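You operate a simulated robot arm through the tools that you are given. There is no shell and no other tool.

You are at the controls of a simulated robot arm. One attempt, no reset.

## Task
Slacken both straps on mould 61 and park their blocks in their rests.
Fine: press each winch's release key once before you lift its strap block; blue block in the blue rest, green in the green; the edge guards stay.

The check looks at the end state, three seconds after you hand in, the way a careful person would. Anything else that was tipped, shoved, dropped, spilled or broken makes it a failure.

## Robot
A 7-joint arm with a two-finger parallel gripper, fixed in place. Base frame: the origin is on the floor under the middle of its stand, x ahead of it, y to its left, z up; the work surface is at about z = 575. Lengths are in mm, angles in degrees, forces in N, time in s.
With the tool pointing down near the work surface it reaches from about 100 to 640 mm from the base axis. Its first joint turns from -66.0 to 66.0 degrees. Payload 1.57 kg.
The tool frame sits at the grasp point between the pads (the TCP): z along the fingers, y along the line on which they close. The tips reach 30 mm beyond it. Largest opening 80 mm; finger width 17, thickness 12; the body of the gripper, 40 by 82 mm, starts 80 mm behind the TCP.
Orientation is that of the tool frame in the base frame, as a unit quaternion [w, x, y, z]. With the fingers straight down and closing along the base's y, the tool's x points along the base's -x, its y along +y and its z along -z.

## Interface
- The arm moves only by the tool nudge_tool. Its argument "moves" is a list that holds one entry, the list of rows, each a list of 7 numbers: the finger opening in cm, from 0 to 8, then the shift along the tool's x, y, z in cm, then the turn, a rotation vector about the tool's x, y, z in degrees. In form: [[[gripper, tx, ty, tz, rx, ry, rz], ...]]. A call has 1 to 20 rows; each row is the pose to reach, as a shift and turn from the pose commanded when the call began, along the tool's axes at that moment. Rows are played at 5 a second. More than 50 mm and 8.6 degrees between two rows, or a gripper value outside its range, and nothing of the call is played. A pose out of reach is approached as far as the arm can. The call stops where the force on the tool passes 40 N (or 10 N more than at its start, if that is more) or the arm is blocked; 0.2 s more then pass. The fingers move at their own pace (about 72 mm/s each) and stop on an object; they squeeze with about 34 N. The grip force told is the motor's: it shows also when the fingers shut on nothing. Time passes only in rows, and 0.2 s behind the last, so rows that repeat a pose let the fingers close. It gives the time, the measured TCP pose, the force on the tool (base axes), the opening and the grip force at its end, in the units of the frame above (readings bear some noise), with the torque about the TCP (base axes, N m) and any sound that the robot's microphone picked up, and new pictures: "show" is both (left out), scene, wrist or none.
- Cameras (640 x 400 px; columns grow to the right, rows downward): "scene" is fixed at [50.8, 431.4, 1406.6]; the picture's right is [-0.86, -0.52, 0.00], its down [-0.33, 0.55, -0.76] and it looks along [0.39, -0.65, -0.65] (base axes); focal length 316 px, centre (320, 200). "wrist" rides on the gripper at [72, -7, -122] in the tool frame; the picture's right is [0.09, 1.00, 0.00], its down [-0.84, 0.08, -0.54] and it looks along [-0.54, 0.05, 0.84] (tool axes); focal length 238 px, centre (320, 200). There is no depth. A picture from a camera that has moved, and an enlarged one, comes with that camera's place and axes in the base frame and with its lens. The place of the scene camera against the robot may be out by one fixed shift of up to 18 mm in any direction.
- zoom(camera, box): a new picture of the part [left, top, right, bottom] of that camera's present view, enlarged. It takes no simulated time.
- finish_job(): hands the job in; it is judged then, once.

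Places have to be worked out from the pictures, the camera data and where the tool is seen. Open the gripper and draw the arm clear of the work before you hand the job in, unless the task says otherwise.

The tools are called after ">>>" as name(argument=value, ...) on one line, values as JSON. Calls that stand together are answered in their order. nudge_tool: Moves the arm, as the interface text tells. Its arguments: {"type":"object","properties":{"moves":{"type":"array","items":{"type":"array","items":{"type":"array","items":{"type":"number"}}}},"show":{"type":"string","enum":["both","scene","wrist","none"]}},"required":["moves"]} The other tools are called the same way: zoom (camera, box) takes an enlarged picture of a part of a camera's view; finish_job () hands the job in.

At the start:

```text
t: 0.0
ee_pos: [402.8, -164.8, 955.6]
orientation: [0.0, 0.0, 1.0, 0.0]
contact_force: [-0.6, 0.5, 0.5]
torque: [0.02, 0.03, 0.0]
finger_gap: 79.9
grip_force: 0.1
```

scene: 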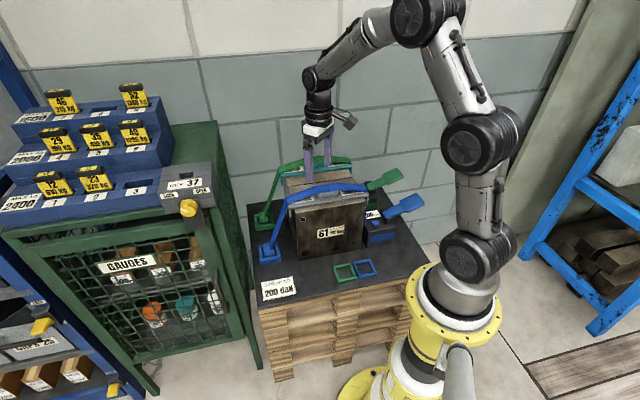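
wrist: 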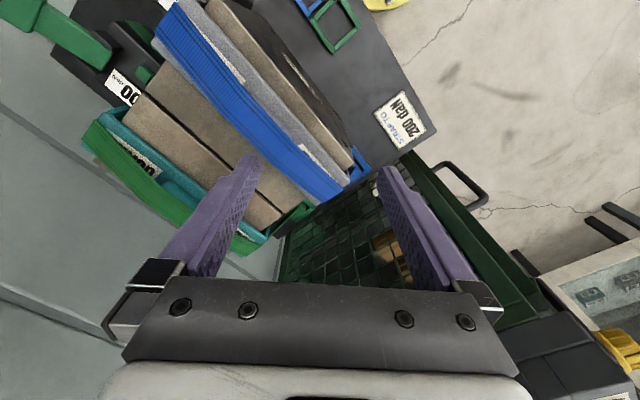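

I start by looking closely at the work: the mould with two straps, winches, rests and labels.

>>> zoom(camera="scene", box=[230, 130, 440, 310])

>>> zoom(camera="scene", box=[340, 160, 440, 250])

>>> zoom(camera="scene", box=[240, 190, 340, 310])

>>> zoom(camera="wrist", box=[0, 0, 460, 260])

```text
2.22 times, centred on (335, 220) of scene
camera zoom: at [50.8, 431.4, 1406.6], right [-0.86, -0.52, 0.0], down [-0.33, 0.55, -0.76], along [0.39, -0.65, -0.65], focal length 702 px, centre (287, 156)
```

zoom: 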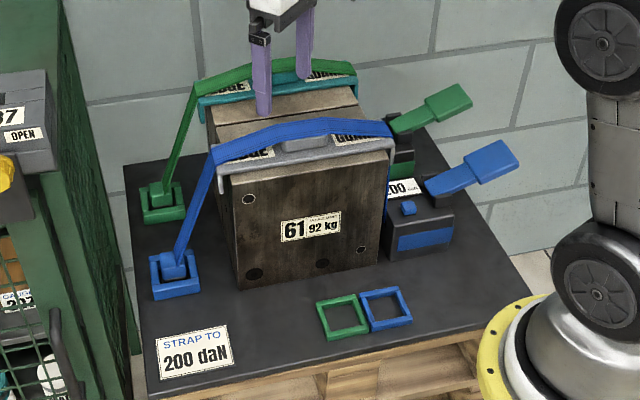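

```text
4.44 times, centred on (390, 205) of scene
camera zoom: at [50.8, 431.4, 1406.6], right [-0.86, -0.52, 0.0], down [-0.33, 0.55, -0.76], along [0.39, -0.65, -0.65], focal length 1404 px, centre (9, 178)
```

zoom: 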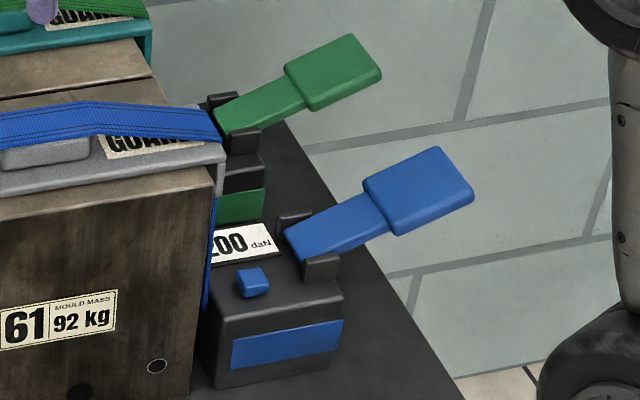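

```text
3.33 times, centred on (290, 250) of scene
camera zoom: at [50.8, 431.4, 1406.6], right [-0.86, -0.52, 0.0], down [-0.33, 0.55, -0.76], along [0.39, -0.65, -0.65], focal length 1053 px, centre (420, 33)
```

zoom: 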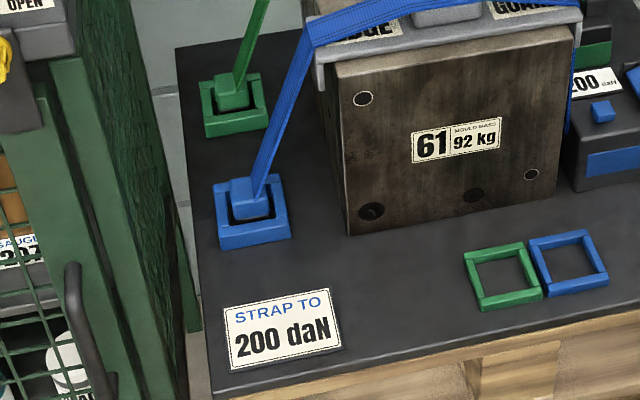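

```text
1.39 times, centred on (230, 130) of wrist
camera zoom: at [330.7, -170.9, 1077.4], right [-0.09, 1.0, 0.0], down [0.84, 0.08, 0.54], along [0.54, 0.05, -0.84], focal length 332 px, centre (445, 297)
```

zoom: 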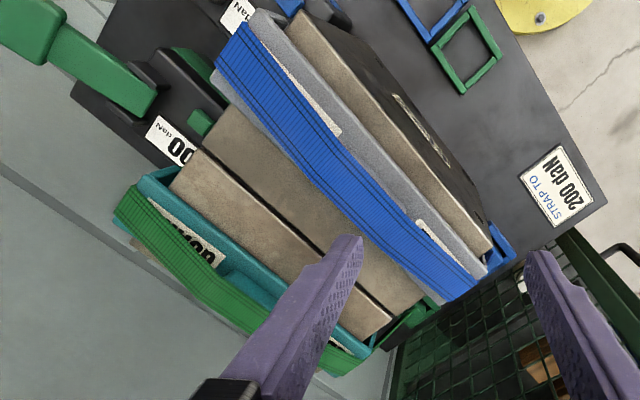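

The straps run at 45° across mould 61, from the winches (keys on top) to the blocks in the far anchors, with the rests in front. I zoom further on the fingers to calibrate the scene camera, and on the keys and anchors.

>>> zoom(camera="scene", box=[290, 110, 350, 190])

>>> zoom(camera="scene", box=[245, 200, 305, 270])

>>> zoom(camera="wrist", box=[220, 130, 400, 270])

>>> zoom(camera="wrist", box=[80, 0, 240, 130])

>>> zoom(camera="scene", box=[355, 190, 405, 250])

```text
5.00 times, centred on (320, 150) of scene
camera zoom: at [50.8, 431.4, 1406.6], right [-0.86, -0.52, 0.0], down [-0.33, 0.55, -0.76], along [0.39, -0.65, -0.65], focal length 1579 px, centre (320, 450)
```

zoom: 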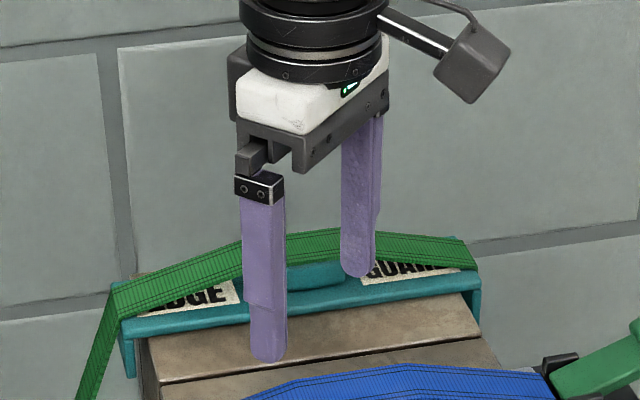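

```text
5.71 times, centred on (275, 235) of scene
camera zoom: at [50.8, 431.4, 1406.6], right [-0.86, -0.52, 0.0], down [-0.33, 0.55, -0.76], along [0.39, -0.65, -0.65], focal length 1805 px, centre (577, 0)
```

zoom: 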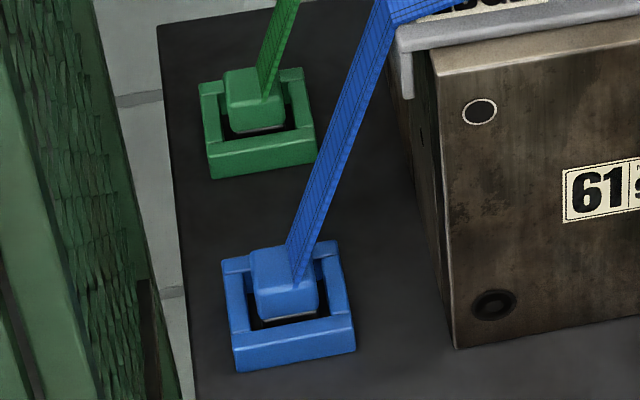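

```text
2.86 times, centred on (310, 200) of wrist
camera zoom: at [330.7, -170.9, 1077.4], right [-0.09, 1.0, 0.0], down [0.84, 0.08, 0.54], along [0.54, 0.05, -0.84], focal length 681 px, centre (349, 200)
```

zoom: 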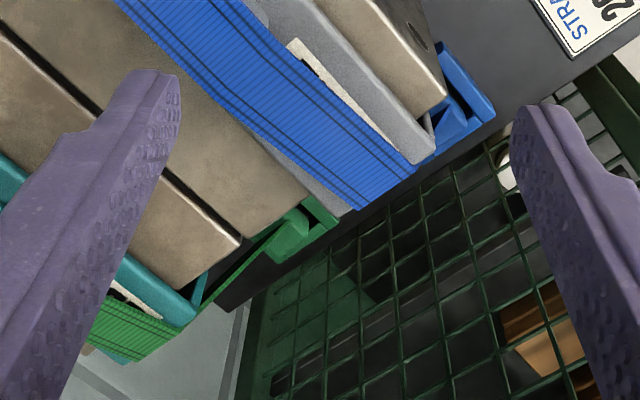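

```text
3.08 times, centred on (160, 65) of wrist
camera zoom: at [330.7, -170.9, 1077.4], right [-0.09, 1.0, 0.0], down [0.84, 0.08, 0.54], along [0.54, 0.05, -0.84], focal length 733 px, centre (812, 615)
```

zoom: 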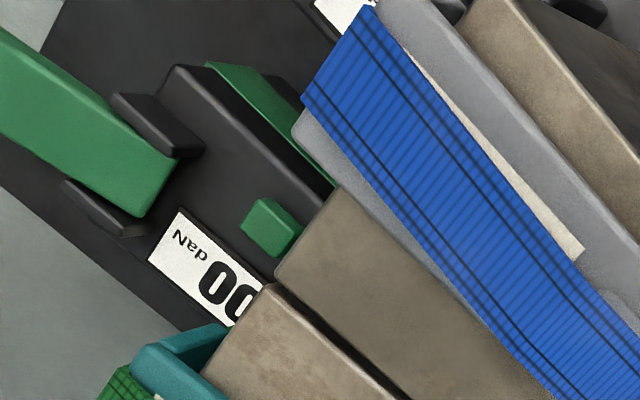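

```text
6.67 times, centred on (380, 220) of scene
camera zoom: at [50.8, 431.4, 1406.6], right [-0.86, -0.52, 0.0], down [-0.33, 0.55, -0.76], along [0.39, -0.65, -0.65], focal length 2105 px, centre (-80, 67)
```

zoom: 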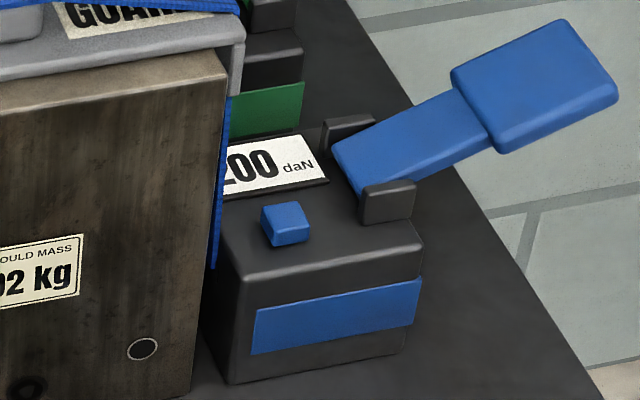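

Calibration: the fingers appear about 8 mm left and 5 mm low against prediction, so I correct scene estimates by roughly (-5,-7,+4). The blue key sits near (282,-330,664). I move above it, turning the tool 45° so its x axis points away from the mould, and close the fingers.

>>> nudge_tool(moves=[[[0, 2.01, -2.75, 0.6, 0, 0, -7.5], [0, 4.03, -5.5, 1.2, 0, 0, -15], [0, 6.04, -8.26, 2.4, 0, 0, -22.5], [0, 8.05, -11.01, 3.6, 0, 0, -30], [0, 10.07, -13.77, 4.6, 0, 0, -37.5], [0, 12.08, -16.52, 5.56, 0, 0, -45], [0, 12.08, -16.52, 5.56, 0, 0, -45]]], show="both")

```text
t: 1.6
ee_pos: [277.7, -330.4, 900.1]
orientation: [0.0, -0.384, 0.923, 0.001]
contact_force: [-0.3, -0.4, -0.2]
torque: [-0.02, 0.0, 0.02]
finger_gap: 0.0
grip_force: 21.5
camera wrist: at [232.7, -385.8, 1021.6], right [-0.77, 0.64, 0.0], down [0.54, 0.65, 0.54], along [0.35, 0.42, -0.84], focal length 238 px, centre (320, 200)
```

scene: 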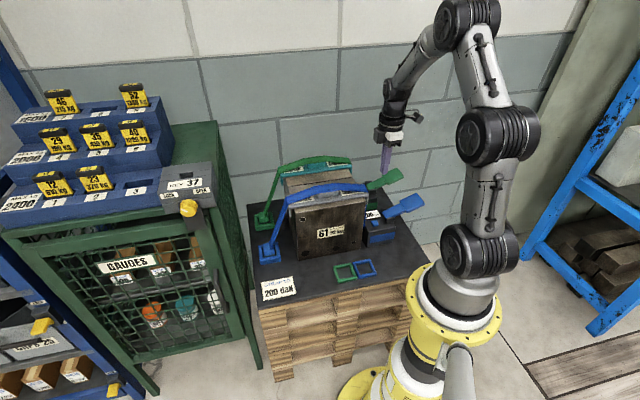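
wrist: 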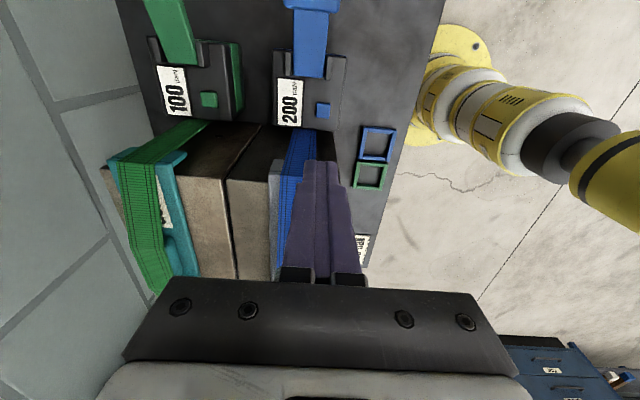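

The wrist view shows both winches with their keys; I zoom in to locate both keys precisely.

>>> zoom(camera="wrist", box=[140, 0, 400, 160])

>>> zoom(camera="wrist", box=[260, 60, 360, 140])

>>> zoom(camera="wrist", box=[140, 60, 260, 140])

>>> zoom(camera="scene", box=[360, 110, 420, 250])

```text
2.46 times, centred on (270, 80) of wrist
camera zoom: at [232.7, -385.8, 1021.6], right [-0.77, 0.64, 0.0], down [0.54, 0.65, 0.54], along [0.35, 0.42, -0.84], focal length 587 px, centre (443, 495)
```

zoom: 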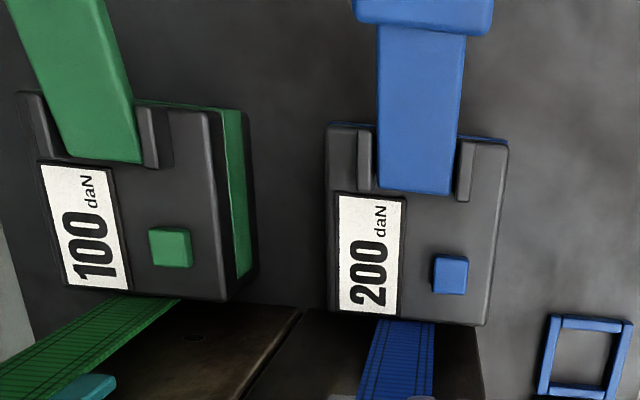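

```text
5.00 times, centred on (310, 100) of wrist
camera zoom: at [232.7, -385.8, 1021.6], right [-0.77, 0.64, 0.0], down [0.54, 0.65, 0.54], along [0.35, 0.42, -0.84], focal length 1192 px, centre (370, 700)
```

zoom: 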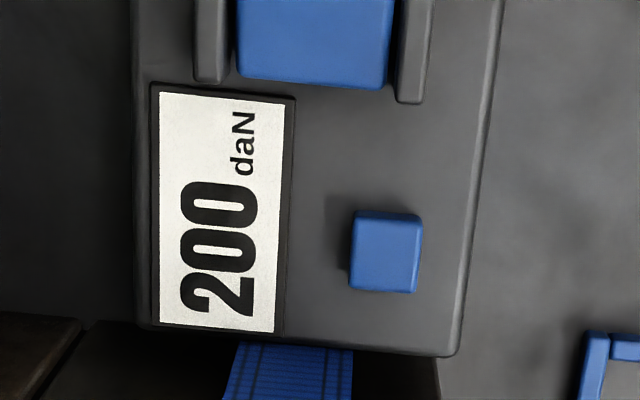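

```text
5.00 times, centred on (200, 100) of wrist
camera zoom: at [232.7, -385.8, 1021.6], right [-0.77, 0.64, 0.0], down [0.54, 0.65, 0.54], along [0.35, 0.42, -0.84], focal length 1192 px, centre (920, 700)
```

zoom: 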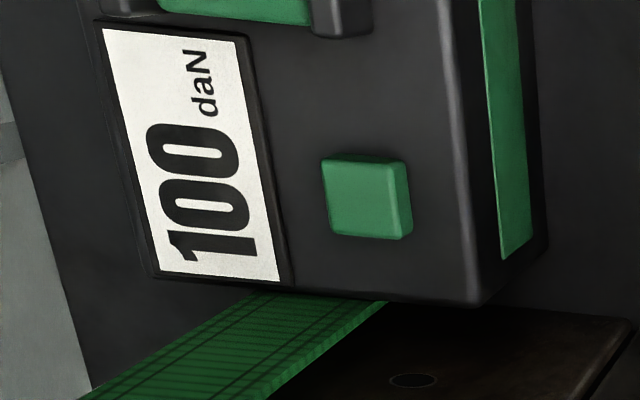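

```text
2.86 times, centred on (390, 180) of scene
camera zoom: at [50.8, 431.4, 1406.6], right [-0.86, -0.52, 0.0], down [-0.33, 0.55, -0.76], along [0.39, -0.65, -0.65], focal length 902 px, centre (120, 257)
```

zoom: 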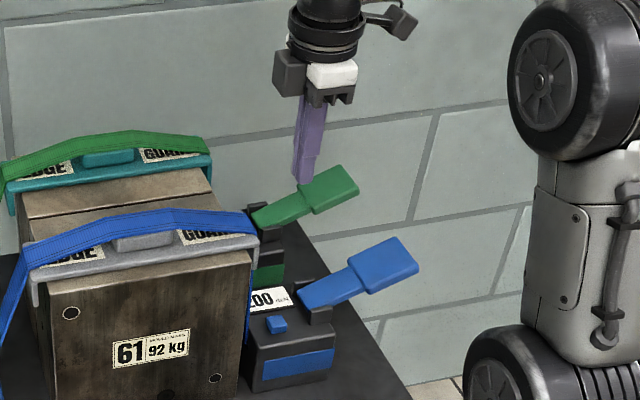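

The blue key's top lies at about (279.5,-323.5,668) by triangulating both cameras. I descend with closed fingers to about 20 mm above it and check.

>>> nudge_tool(moves=[[[0, -0.2, 0.2, 3.5, 0, 0, 0], [0, -0.52, 0.4, 7.0, 0, 0, 0], [0, -0.52, 0.4, 10.5, 0, 0, 0], [0, -0.52, 0.4, 14.0, 0, 0, 0], [0, -0.52, 0.4, 17.5, 0, 0, 0], [0, -0.52, 0.4, 17.5, 0, 0, 0], [0, -0.52, 0.4, 17.5, 0, 0, 0]]], show="both")

```text
t: 3.2
ee_pos: [283.1, -321.5, 722.6]
orientation: [0.0, -0.383, 0.924, 0.0]
contact_force: [-0.4, -0.2, 0.2]
torque: [0.03, -0.02, -0.02]
finger_gap: 0.0
grip_force: 21.7
camera wrist: at [236.9, -377.2, 844.8], right [-0.77, 0.64, 0.0], down [0.54, 0.65, 0.54], along [0.35, 0.42, -0.84], focal length 238 px, centre (320, 200)
```

scene: 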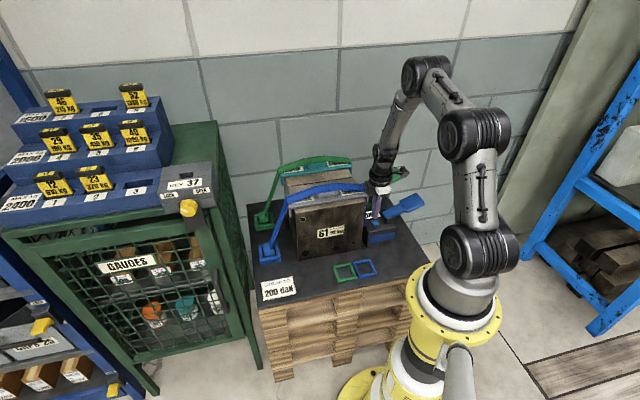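
wrist: 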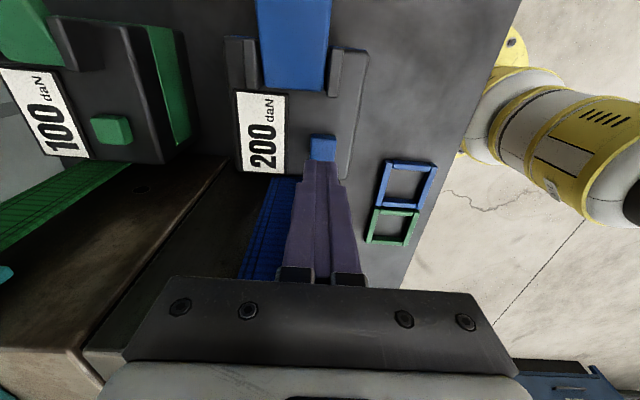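

The tool is at (283,-321.5,722.6), tip about 25 mm above the key. I zoom in to see the alignment.

>>> zoom(camera="wrist", box=[230, 70, 390, 290])

>>> zoom(camera="scene", box=[350, 150, 430, 250])

```text
1.82 times, centred on (310, 180) of wrist
camera zoom: at [236.9, -377.2, 844.8], right [-0.77, 0.64, 0.0], down [0.54, 0.65, 0.54], along [0.35, 0.42, -0.84], focal length 433 px, centre (338, 236)
```

zoom: 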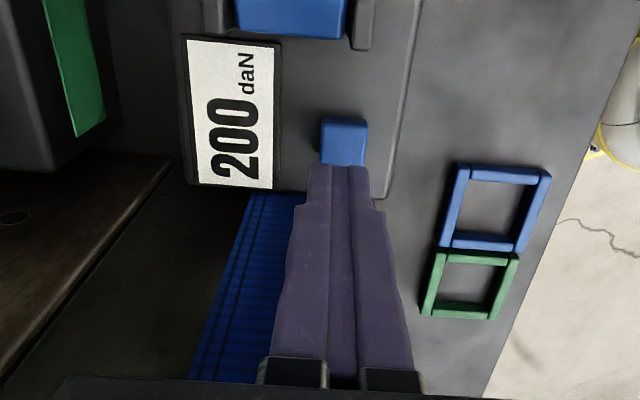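

```text
4.00 times, centred on (390, 200) of scene
camera zoom: at [50.8, 431.4, 1406.6], right [-0.86, -0.52, 0.0], down [-0.33, 0.55, -0.76], along [0.39, -0.65, -0.65], focal length 1263 px, centre (40, 200)
```

zoom: 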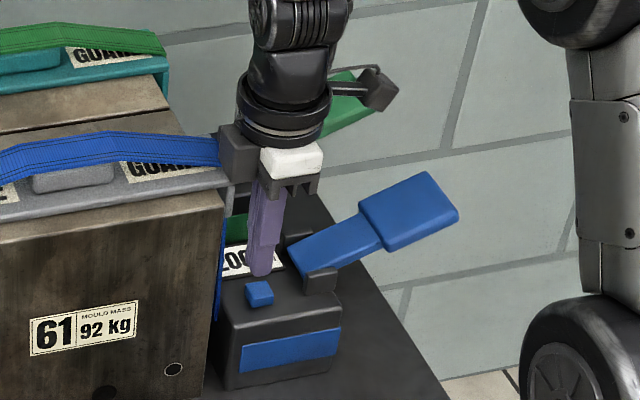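

The key is about 5 mm further along tool x than the tip. I shift 5 mm, descend 17 mm to hover just over it, and then press in small steps.

>>> nudge_tool(moves=[[[0, 0.5, 0.05, 0.5, 0, 0, 0], [0, 0.5, 0.05, 1.2, 0, 0, 0], [0, 0.5, 0.05, 1.7, 0, 0, 0], [0, 0.5, 0.05, 1.7, 0, 0, 0]]], show="both")

>>> zoom(camera="scene", box=[360, 180, 410, 240])

>>> zoom(camera="wrist", box=[260, 90, 380, 210])

```text
t: 3.9
ee_pos: [279.7, -331.1, 718.8]
orientation: [0.002, -0.382, 0.924, -0.006]
contact_force: [-6.5, -1.6, 10.4]
torque: [0.45, -0.72, 0.14]
finger_gap: 0.2
grip_force: 22.1
stopped in row 3: the force on the tool passed its limit at 43 N (the readings are from after the stop); the commanded pose is now the measured one
camera wrist: at [233.3, -384.8, 839.6], right [-0.77, 0.64, -0.01], down [0.53, 0.65, 0.54], along [0.35, 0.41, -0.84], focal length 238 px, centre (320, 200)
```

scene: 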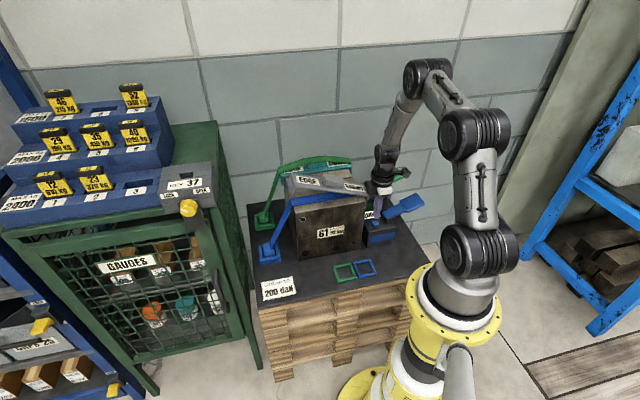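
wrist: 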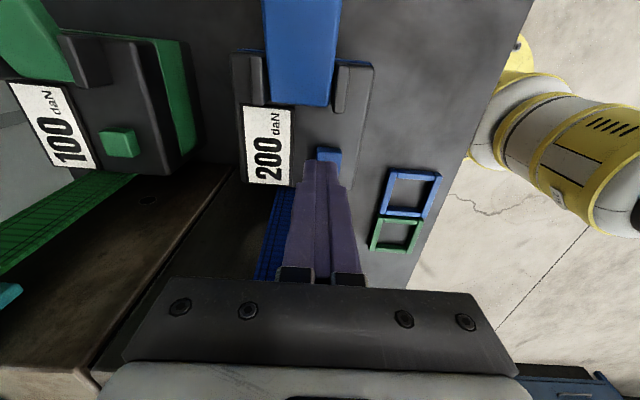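

```text
6.67 times, centred on (385, 210) of scene
camera zoom: at [50.6, 431.4, 1406.6], right [-0.86, -0.52, 0.0], down [-0.33, 0.55, -0.76], along [0.39, -0.65, -0.65], focal length 2105 px, centre (-113, 133)
```

zoom: 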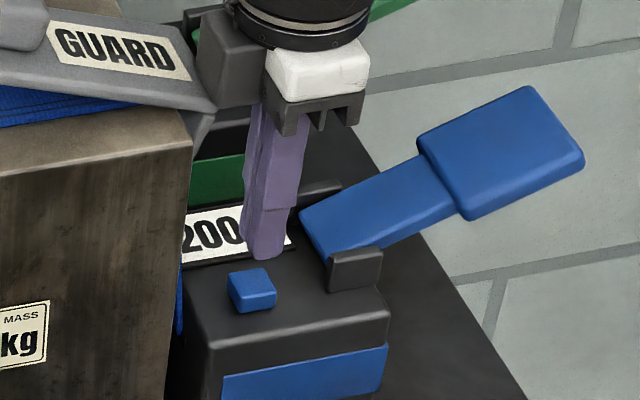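

```text
3.33 times, centred on (320, 150) of wrist
camera zoom: at [233.3, -384.8, 839.6], right [-0.77, 0.64, -0.01], down [0.53, 0.65, 0.54], along [0.35, 0.41, -0.84], focal length 794 px, centre (320, 367)
```

zoom: 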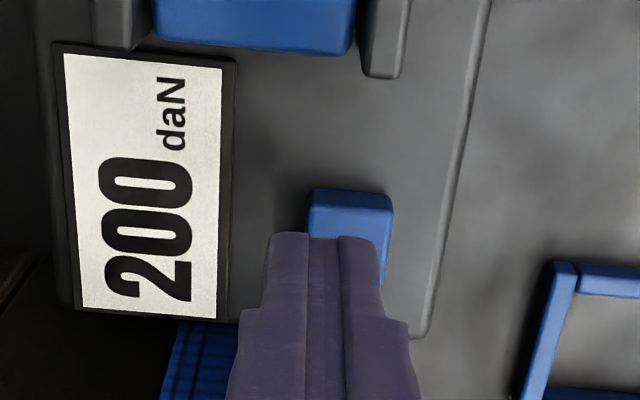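

The call stopped on a 43 N contact, apparently with the gripper body against the guard at the mould's edge, and the blue guard looks changed. I look closely before doing anything.

>>> zoom(camera="scene", box=[240, 140, 420, 260])

>>> zoom(camera="scene", box=[275, 150, 395, 230])

>>> zoom(camera="wrist", box=[0, 150, 320, 400])

```text
3.33 times, centred on (330, 200) of scene
camera zoom: at [50.6, 431.4, 1406.6], right [-0.86, -0.52, 0.0], down [-0.33, 0.55, -0.76], along [0.39, -0.65, -0.65], focal length 1053 px, centre (287, 200)
```

zoom: 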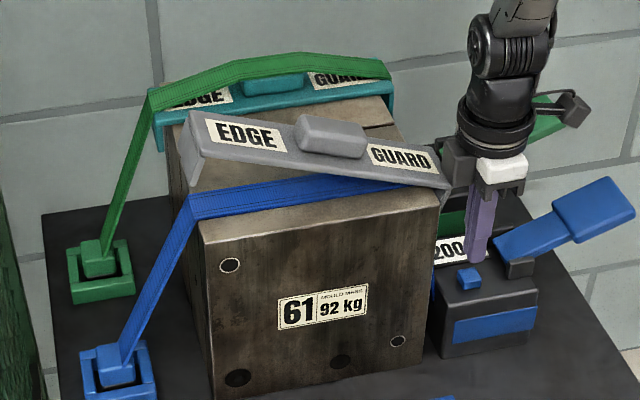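

```text
5.00 times, centred on (335, 190) of scene
camera zoom: at [50.6, 431.4, 1406.6], right [-0.86, -0.52, 0.0], down [-0.33, 0.55, -0.76], along [0.39, -0.65, -0.65], focal length 1579 px, centre (245, 250)
```

zoom: 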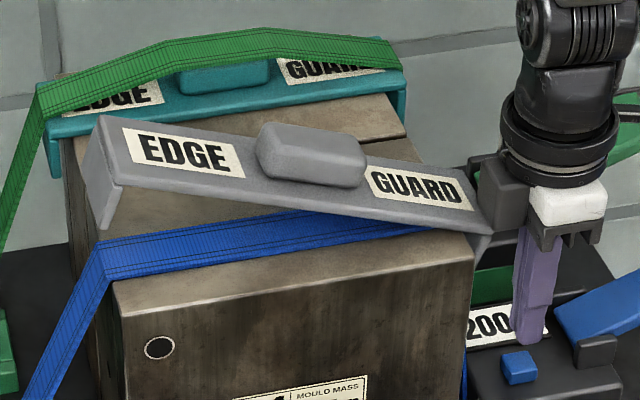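

```text
1.60 times, centred on (160, 275) of wrist
camera zoom: at [233.3, -384.8, 839.6], right [-0.77, 0.64, -0.01], down [0.53, 0.65, 0.54], along [0.35, 0.41, -0.84], focal length 381 px, centre (576, 80)
```

zoom: 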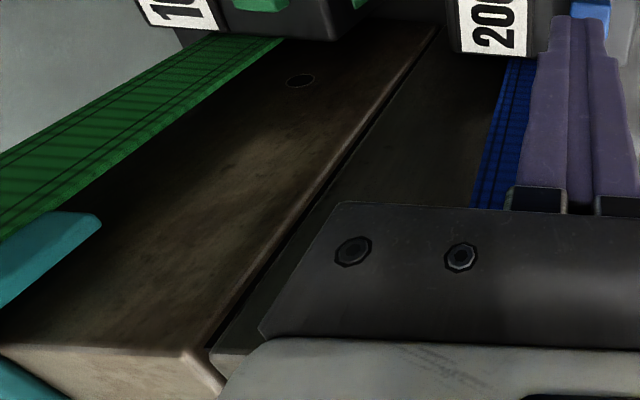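

The gripper body came down on the overhanging end of the blue edge guard and tilted it, which must be put right. I raise very slowly so that the guard's end settles back rather than drops.

>>> nudge_tool(moves=[[[0, 0, 0, -0.1, 0, 0, 0], [0, 0, 0, -0.2, 0, 0, 0], [0, 0, 0, -0.3, 0, 0, 0], [0, 0, 0, -0.4, 0, 0, 0]]], show="both")

>>> zoom(camera="scene", box=[275, 150, 395, 230])

```text
t: 4.8
ee_pos: [280.8, -329.9, 721.0]
orientation: [0.001, -0.383, 0.924, -0.006]
contact_force: [2.5, -1.9, 10.8]
torque: [0.54, -0.09, -0.16]
finger_gap: 0.0
grip_force: 21.9
camera wrist: at [234.1, -383.8, 842.6], right [-0.77, 0.64, -0.01], down [0.53, 0.65, 0.54], along [0.35, 0.41, -0.84], focal length 238 px, centre (320, 200)
```

scene: 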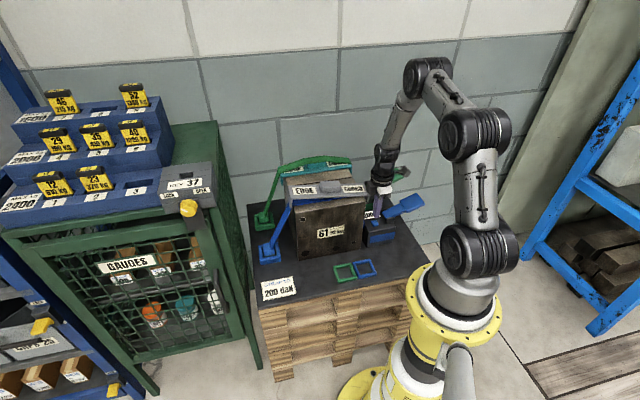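
wrist: 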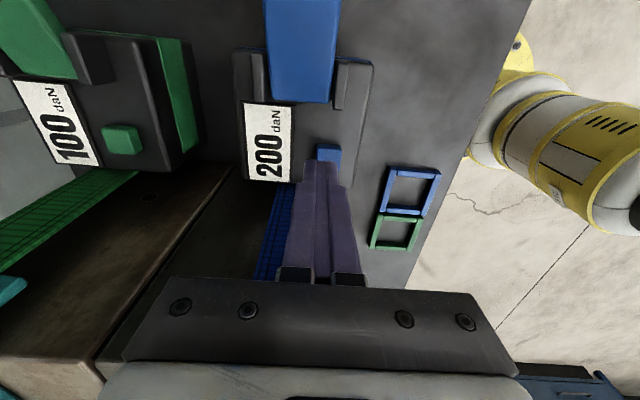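

```text
5.00 times, centred on (335, 190) of scene
camera zoom: at [50.8, 431.4, 1406.6], right [-0.86, -0.52, 0.0], down [-0.33, 0.55, -0.76], along [0.39, -0.65, -0.65], focal length 1579 px, centre (245, 250)
```

zoom: 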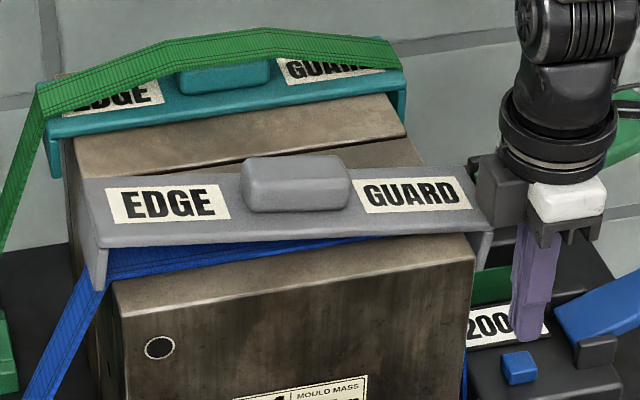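

The guard is settling back toward level as I rise. I continue raising in 1 mm steps.

>>> nudge_tool(moves=[[[0, 0, 0, -0.1, 0, 0, 0], [0, 0, 0, -0.2, 0, 0, 0], [0, 0, 0, -0.3, 0, 0, 0], [0, 0, 0, -0.4, 0, 0, 0], [0, 0, 0, -0.5, 0, 0, 0]]], show="both")

>>> zoom(camera="scene", box=[275, 150, 395, 230])

```text
t: 6.0
ee_pos: [279.6, -328.0, 724.4]
orientation: [-0.001, -0.383, 0.924, -0.004]
contact_force: [0.7, -1.0, -0.2]
torque: [-0.02, 0.0, -0.02]
finger_gap: 0.0
grip_force: 21.4
camera wrist: at [232.9, -383.0, 846.1], right [-0.77, 0.64, -0.01], down [0.54, 0.65, 0.54], along [0.35, 0.41, -0.84], focal length 238 px, centre (320, 200)
```

scene: 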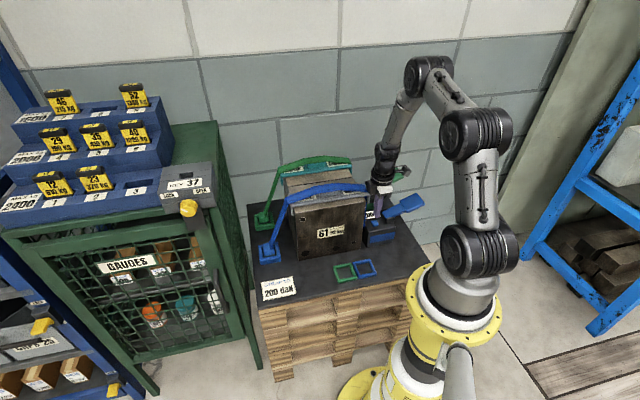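
wrist: 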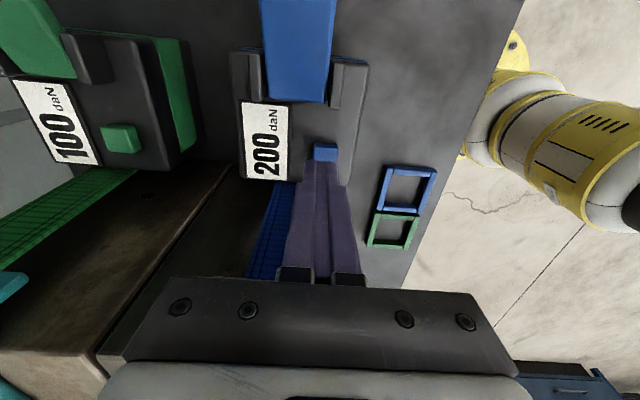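

```text
5.00 times, centred on (335, 190) of scene
camera zoom: at [50.8, 431.4, 1406.6], right [-0.86, -0.52, 0.0], down [-0.33, 0.55, -0.76], along [0.39, -0.65, -0.65], focal length 1579 px, centre (245, 250)
```

zoom: 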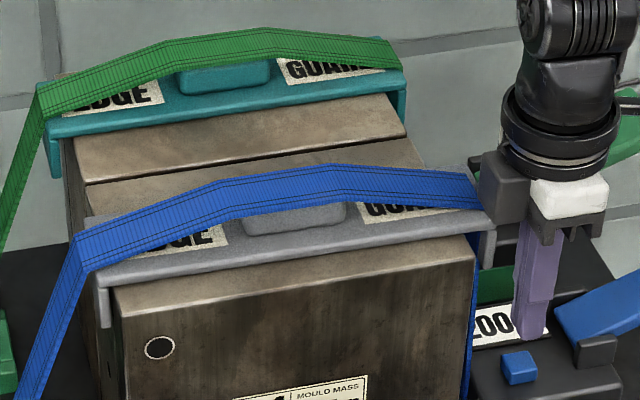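

The guard has dropped back into place with the strap over it, and the contact force is zero. I raise straight up to clear it fully, then compare the guard with its original position.

>>> nudge_tool(moves=[[[0, 0, 0, -0.2, 0, 0, 0], [0, 0, 0, -0.5, 0, 0, 0], [0, 0, 0, -1.0, 0, 0, 0], [0, 0.3, 0, -2.5, 0, 0, 0], [0, 1.0, 0, -5.0, 0, 0, 0], [0, 3.0, 0, -8.0, 0, 0, 0], [0, 5.0, 0, -11.0, 0, 0, 0], [0, 5.0, 0, -11.0, 0, 0, 0]]], show="both")

>>> zoom(camera="scene", box=[230, 130, 440, 310])

>>> zoom(camera="scene", box=[275, 150, 395, 230])

>>> zoom(camera="scene", box=[350, 100, 430, 200])

```text
t: 7.8
ee_pos: [244.6, -364.4, 834.2]
orientation: [0.001, -0.383, 0.924, -0.003]
contact_force: [-0.4, -0.4, 0.5]
torque: [0.0, -0.02, 0.0]
finger_gap: 0.1
grip_force: 21.5
camera wrist: at [197.9, -418.1, 956.7], right [-0.77, 0.64, -0.01], down [0.53, 0.65, 0.54], along [0.35, 0.41, -0.84], focal length 238 px, centre (320, 200)
```

scene: 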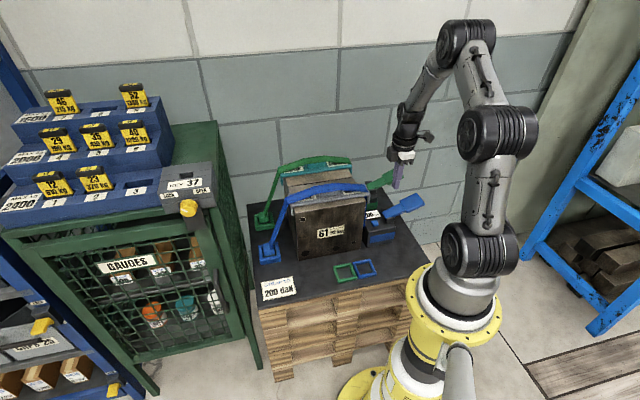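
wrist: 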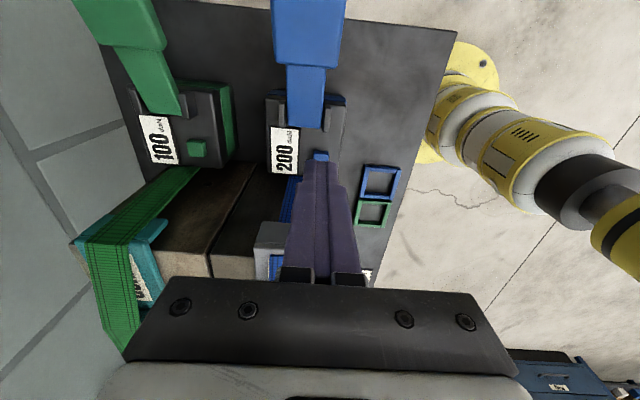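

```text
2.22 times, centred on (335, 220) of scene
camera zoom: at [50.8, 431.4, 1406.6], right [-0.86, -0.52, 0.0], down [-0.33, 0.55, -0.76], along [0.39, -0.65, -0.65], focal length 702 px, centre (287, 156)
```

zoom: 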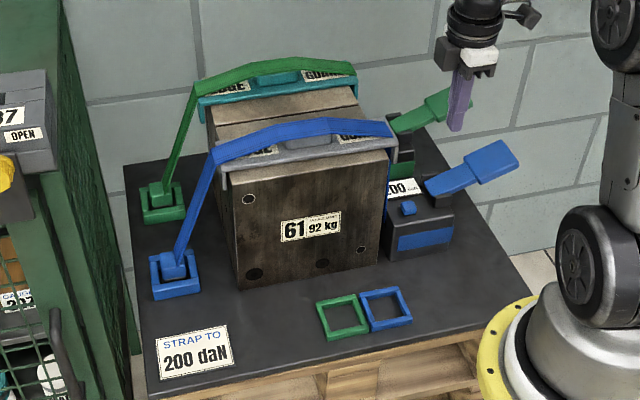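

```text
5.00 times, centred on (335, 190) of scene
camera zoom: at [50.8, 431.4, 1406.6], right [-0.86, -0.52, 0.0], down [-0.33, 0.55, -0.76], along [0.39, -0.65, -0.65], focal length 1579 px, centre (245, 250)
```

zoom: 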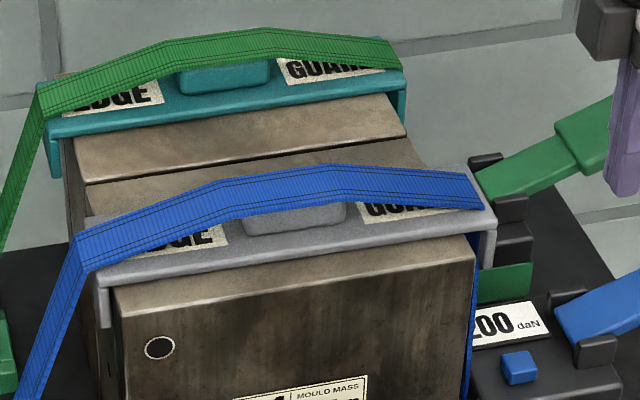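

```text
4.00 times, centred on (390, 150) of scene
camera zoom: at [50.8, 431.4, 1406.6], right [-0.86, -0.52, 0.0], down [-0.33, 0.55, -0.76], along [0.39, -0.65, -0.65], focal length 1263 px, centre (40, 400)
```

zoom: 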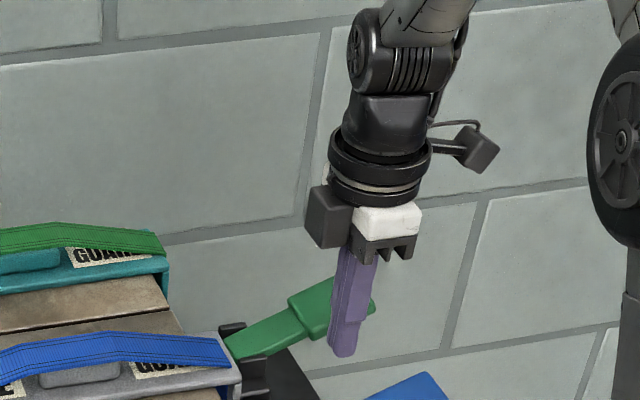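

I take the same zooms as at the start, to measure any shift of the blue guard.

>>> zoom(camera="scene", box=[340, 160, 440, 250])

>>> zoom(camera="scene", box=[245, 200, 305, 270])

>>> zoom(camera="scene", box=[240, 190, 340, 310])

>>> zoom(camera="scene", box=[355, 190, 405, 250])

```text
4.44 times, centred on (390, 205) of scene
camera zoom: at [50.8, 431.4, 1406.6], right [-0.86, -0.52, 0.0], down [-0.33, 0.55, -0.76], along [0.39, -0.65, -0.65], focal length 1404 px, centre (9, 178)
```

zoom: 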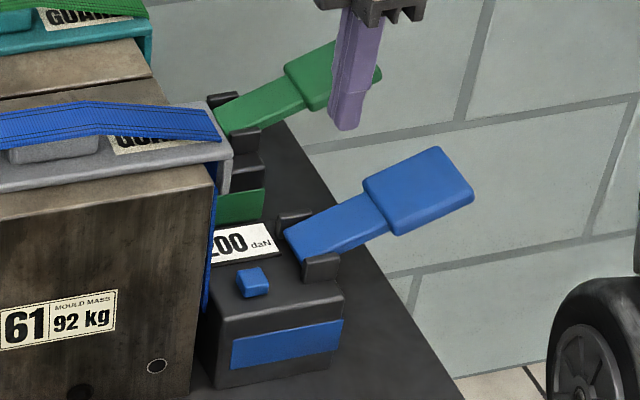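

```text
5.71 times, centred on (275, 235) of scene
camera zoom: at [50.8, 431.4, 1406.6], right [-0.86, -0.52, 0.0], down [-0.33, 0.55, -0.76], along [0.39, -0.65, -0.65], focal length 1805 px, centre (577, 0)
```

zoom: 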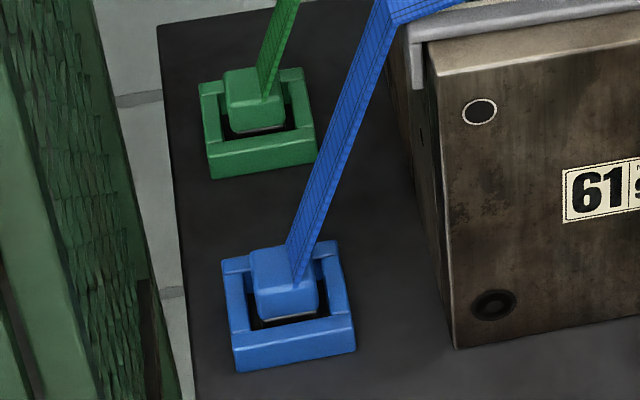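

```text
3.33 times, centred on (290, 250) of scene
camera zoom: at [50.8, 431.4, 1406.6], right [-0.86, -0.52, 0.0], down [-0.33, 0.55, -0.76], along [0.39, -0.65, -0.65], focal length 1053 px, centre (420, 33)
```

zoom: 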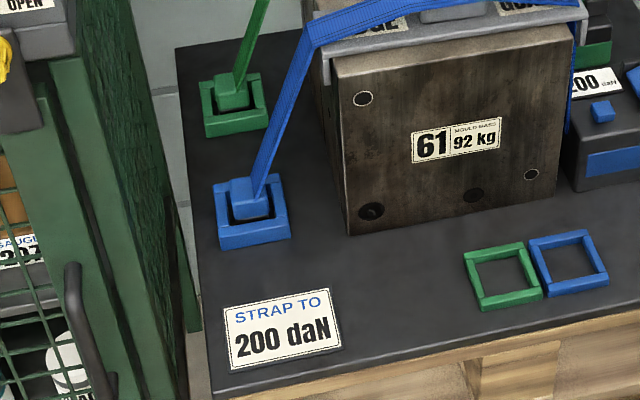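

```text
6.67 times, centred on (380, 220) of scene
camera zoom: at [50.8, 431.4, 1406.6], right [-0.86, -0.52, 0.0], down [-0.33, 0.55, -0.76], along [0.39, -0.65, -0.65], focal length 2105 px, centre (-80, 67)
```

zoom: 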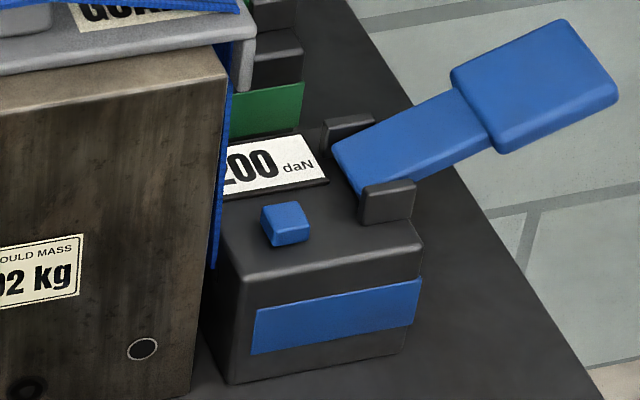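

The guard sits properly under its strap again, only about 6 mm shifted toward the winch, which I may correct later. Now I retry the blue key with the tool tilted 25°, so the body leans away from the mould, hovering about 15 mm above the key.

>>> nudge_tool(moves=[[[0, 0, 0, 0, 0, -6.25, 0], [0, 0, 0, 0, 0, -12.5, 0], [0, 0, 0, 0, 0, -18.75, 0], [0, 0, 0, 0, 0, -25, 0], [0, -2.25, 0.1, 3, 0, -25, 0], [0, -4.5, 0.21, 6, 0, -25, 0], [0, -4.5, 0.21, 9, 0, -25, 0], [0, -4.5, 0.21, 11, 0, -25, 0], [0, -4.5, 0.21, 12.0, 0, -25, 0], [0, -4.5, 0.21, 12.0, 0, -25, 0]]], show="both")

>>> zoom(camera="scene", box=[350, 150, 430, 250])

>>> zoom(camera="wrist", box=[240, 90, 400, 210])

```text
t: 10.1
ee_pos: [272.7, -331.1, 716.3]
orientation: [0.201, -0.375, 0.902, 0.078]
contact_force: [0.2, 0.3, 1.2]
torque: [-0.03, -0.01, 0.01]
finger_gap: 0.2
grip_force: 21.2
out of reach, approached as far as the arm can: row 3, 4, 5
camera wrist: at [194.4, -417.4, 796.1], right [-0.76, 0.64, -0.05], down [0.31, 0.44, 0.84], along [0.56, 0.63, -0.54], focal length 238 px, centre (320, 200)
```

scene: 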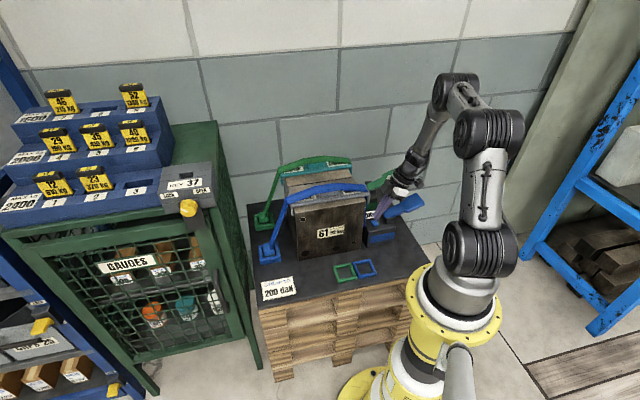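
wrist: 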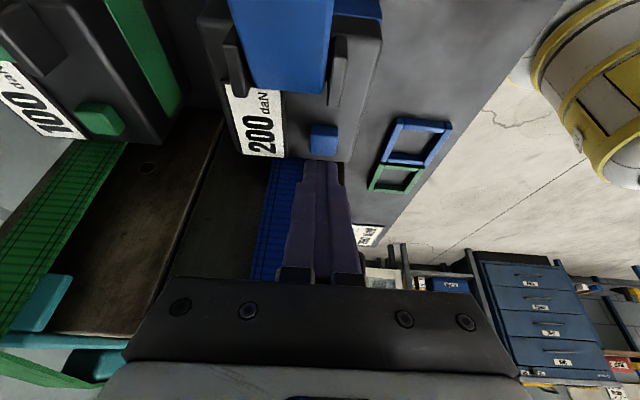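

```text
4.00 times, centred on (390, 200) of scene
camera zoom: at [50.8, 431.4, 1406.6], right [-0.86, -0.52, 0.0], down [-0.33, 0.55, -0.76], along [0.39, -0.65, -0.65], focal length 1263 px, centre (40, 200)
```

zoom: 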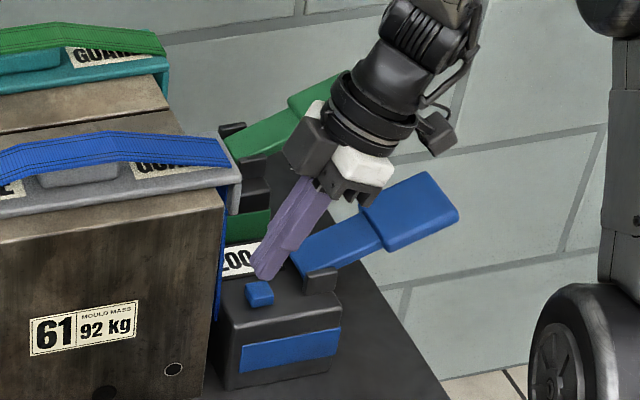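

```text
3.33 times, centred on (320, 150) of wrist
camera zoom: at [194.4, -417.4, 796.1], right [-0.76, 0.64, -0.05], down [0.31, 0.44, 0.84], along [0.56, 0.63, -0.54], focal length 794 px, centre (320, 367)
```

zoom: 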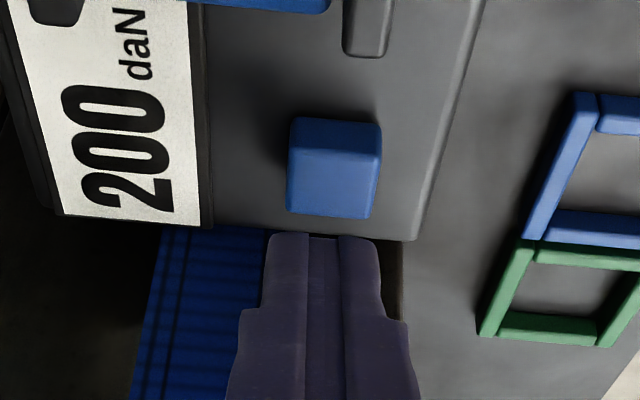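

The tilt works: the tip edge is at e1≈-36, e2≈427 against the key centre at about e1≈-33.5, e2≈426, with the body well clear of the guard. I descend 15 mm straight down in shrinking steps.

>>> nudge_tool(moves=[[[0, 0.25, 0.01, 0.54, 0, 0, 0], [0, 0.42, 0.01, 0.91, 0, 0, 0], [0, 0.51, 0.01, 1.09, 0, 0, 0], [0, 0.55, 0.01, 1.18, 0, 0, 0], [0, 0.59, 0.01, 1.27, 0, 0, 0], [0, 0.63, 0.01, 1.36, 0, 0, 0]]], show="both")

>>> zoom(camera="scene", box=[350, 170, 410, 250])

>>> zoom(camera="wrist", box=[240, 90, 400, 210])

```text
t: 11.4
ee_pos: [275.8, -330.5, 700.7]
orientation: [0.202, -0.374, 0.902, 0.078]
contact_force: [0.5, 0.2, 0.2]
torque: [0.02, 0.02, 0.0]
finger_gap: 0.0
grip_force: 21.3
camera wrist: at [197.3, -417.0, 780.7], right [-0.76, 0.65, -0.05], down [0.32, 0.44, 0.84], along [0.56, 0.63, -0.54], focal length 238 px, centre (320, 200)
```

scene: 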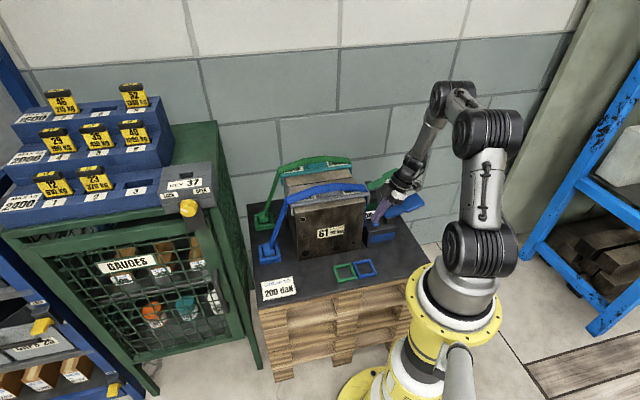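
wrist: 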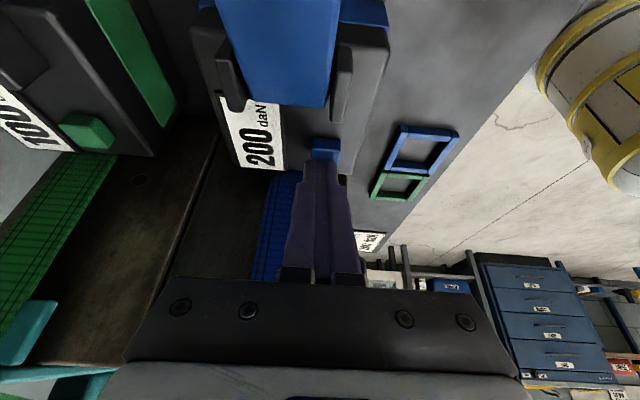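

```text
5.00 times, centred on (380, 210) of scene
camera zoom: at [50.8, 431.4, 1406.6], right [-0.86, -0.52, 0.0], down [-0.33, 0.55, -0.76], along [0.39, -0.65, -0.65], focal length 1579 px, centre (20, 150)
```

zoom: 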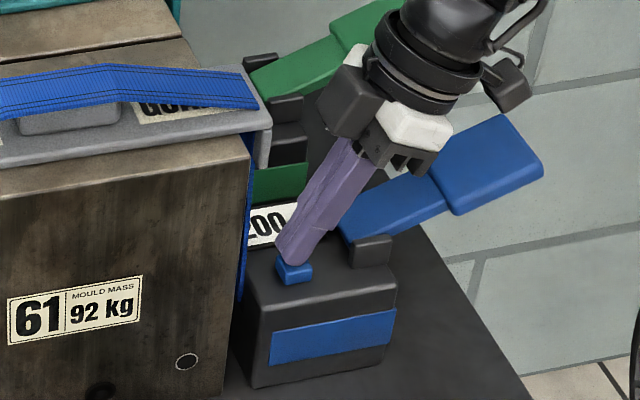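

```text
3.33 times, centred on (320, 150) of wrist
camera zoom: at [197.3, -417.0, 780.7], right [-0.76, 0.65, -0.05], down [0.32, 0.44, 0.84], along [0.56, 0.63, -0.54], focal length 794 px, centre (320, 367)
```

zoom: 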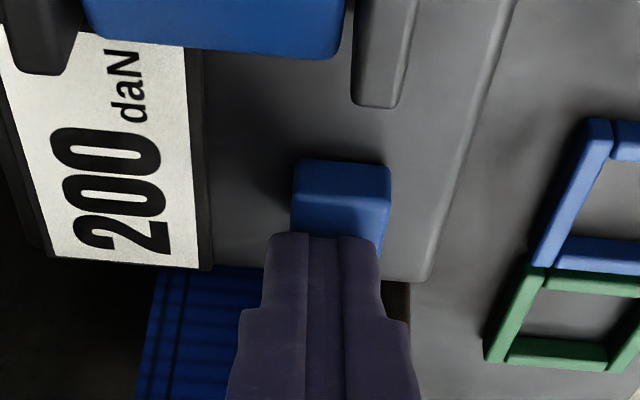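

No contact yet; the tip hovers right over the key. I press down in 1 mm steps, with a 2 mm shift in tool y to centre.

>>> nudge_tool(moves=[[[0, 0.04, 0.1, 0.09, 0, 0, 0], [0, 0.08, 0.2, 0.18, 0, 0, 0], [0, 0.13, 0.2, 0.27, 0, 0, 0], [0, 0.17, 0.2, 0.36, 0, 0, 0]]], show="wrist")

>>> zoom(camera="scene", box=[350, 170, 410, 250])

```text
t: 12.4
ee_pos: [274.7, -329.6, 696.2]
orientation: [0.2, -0.374, 0.902, 0.078]
contact_force: [-0.8, 0.5, 2.9]
torque: [0.03, 0.03, 0.0]
finger_gap: 0.1
grip_force: 21.4
heard: click
camera wrist: at [195.3, -416.0, 776.5], right [-0.76, 0.65, -0.05], down [0.32, 0.44, 0.84], along [0.57, 0.63, -0.54], focal length 238 px, centre (320, 200)
```

wrist: 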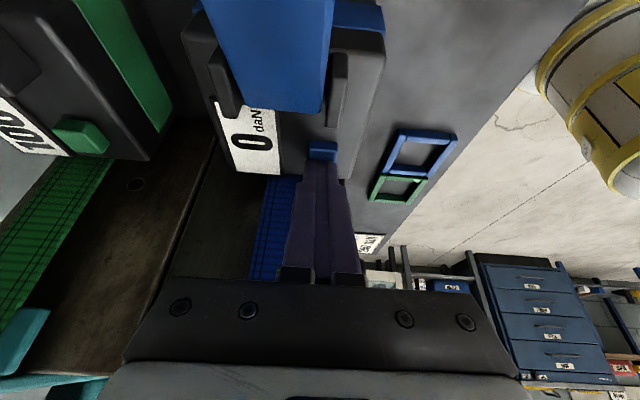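

```text
5.00 times, centred on (380, 210) of scene
camera zoom: at [50.8, 431.4, 1406.6], right [-0.86, -0.52, 0.0], down [-0.33, 0.55, -0.76], along [0.39, -0.65, -0.65], focal length 1579 px, centre (20, 150)
```

zoom: 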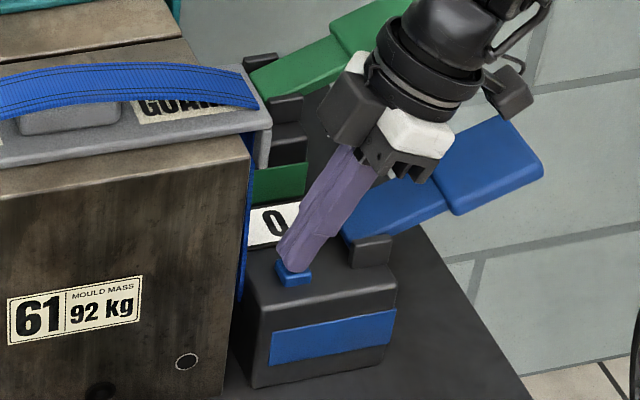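

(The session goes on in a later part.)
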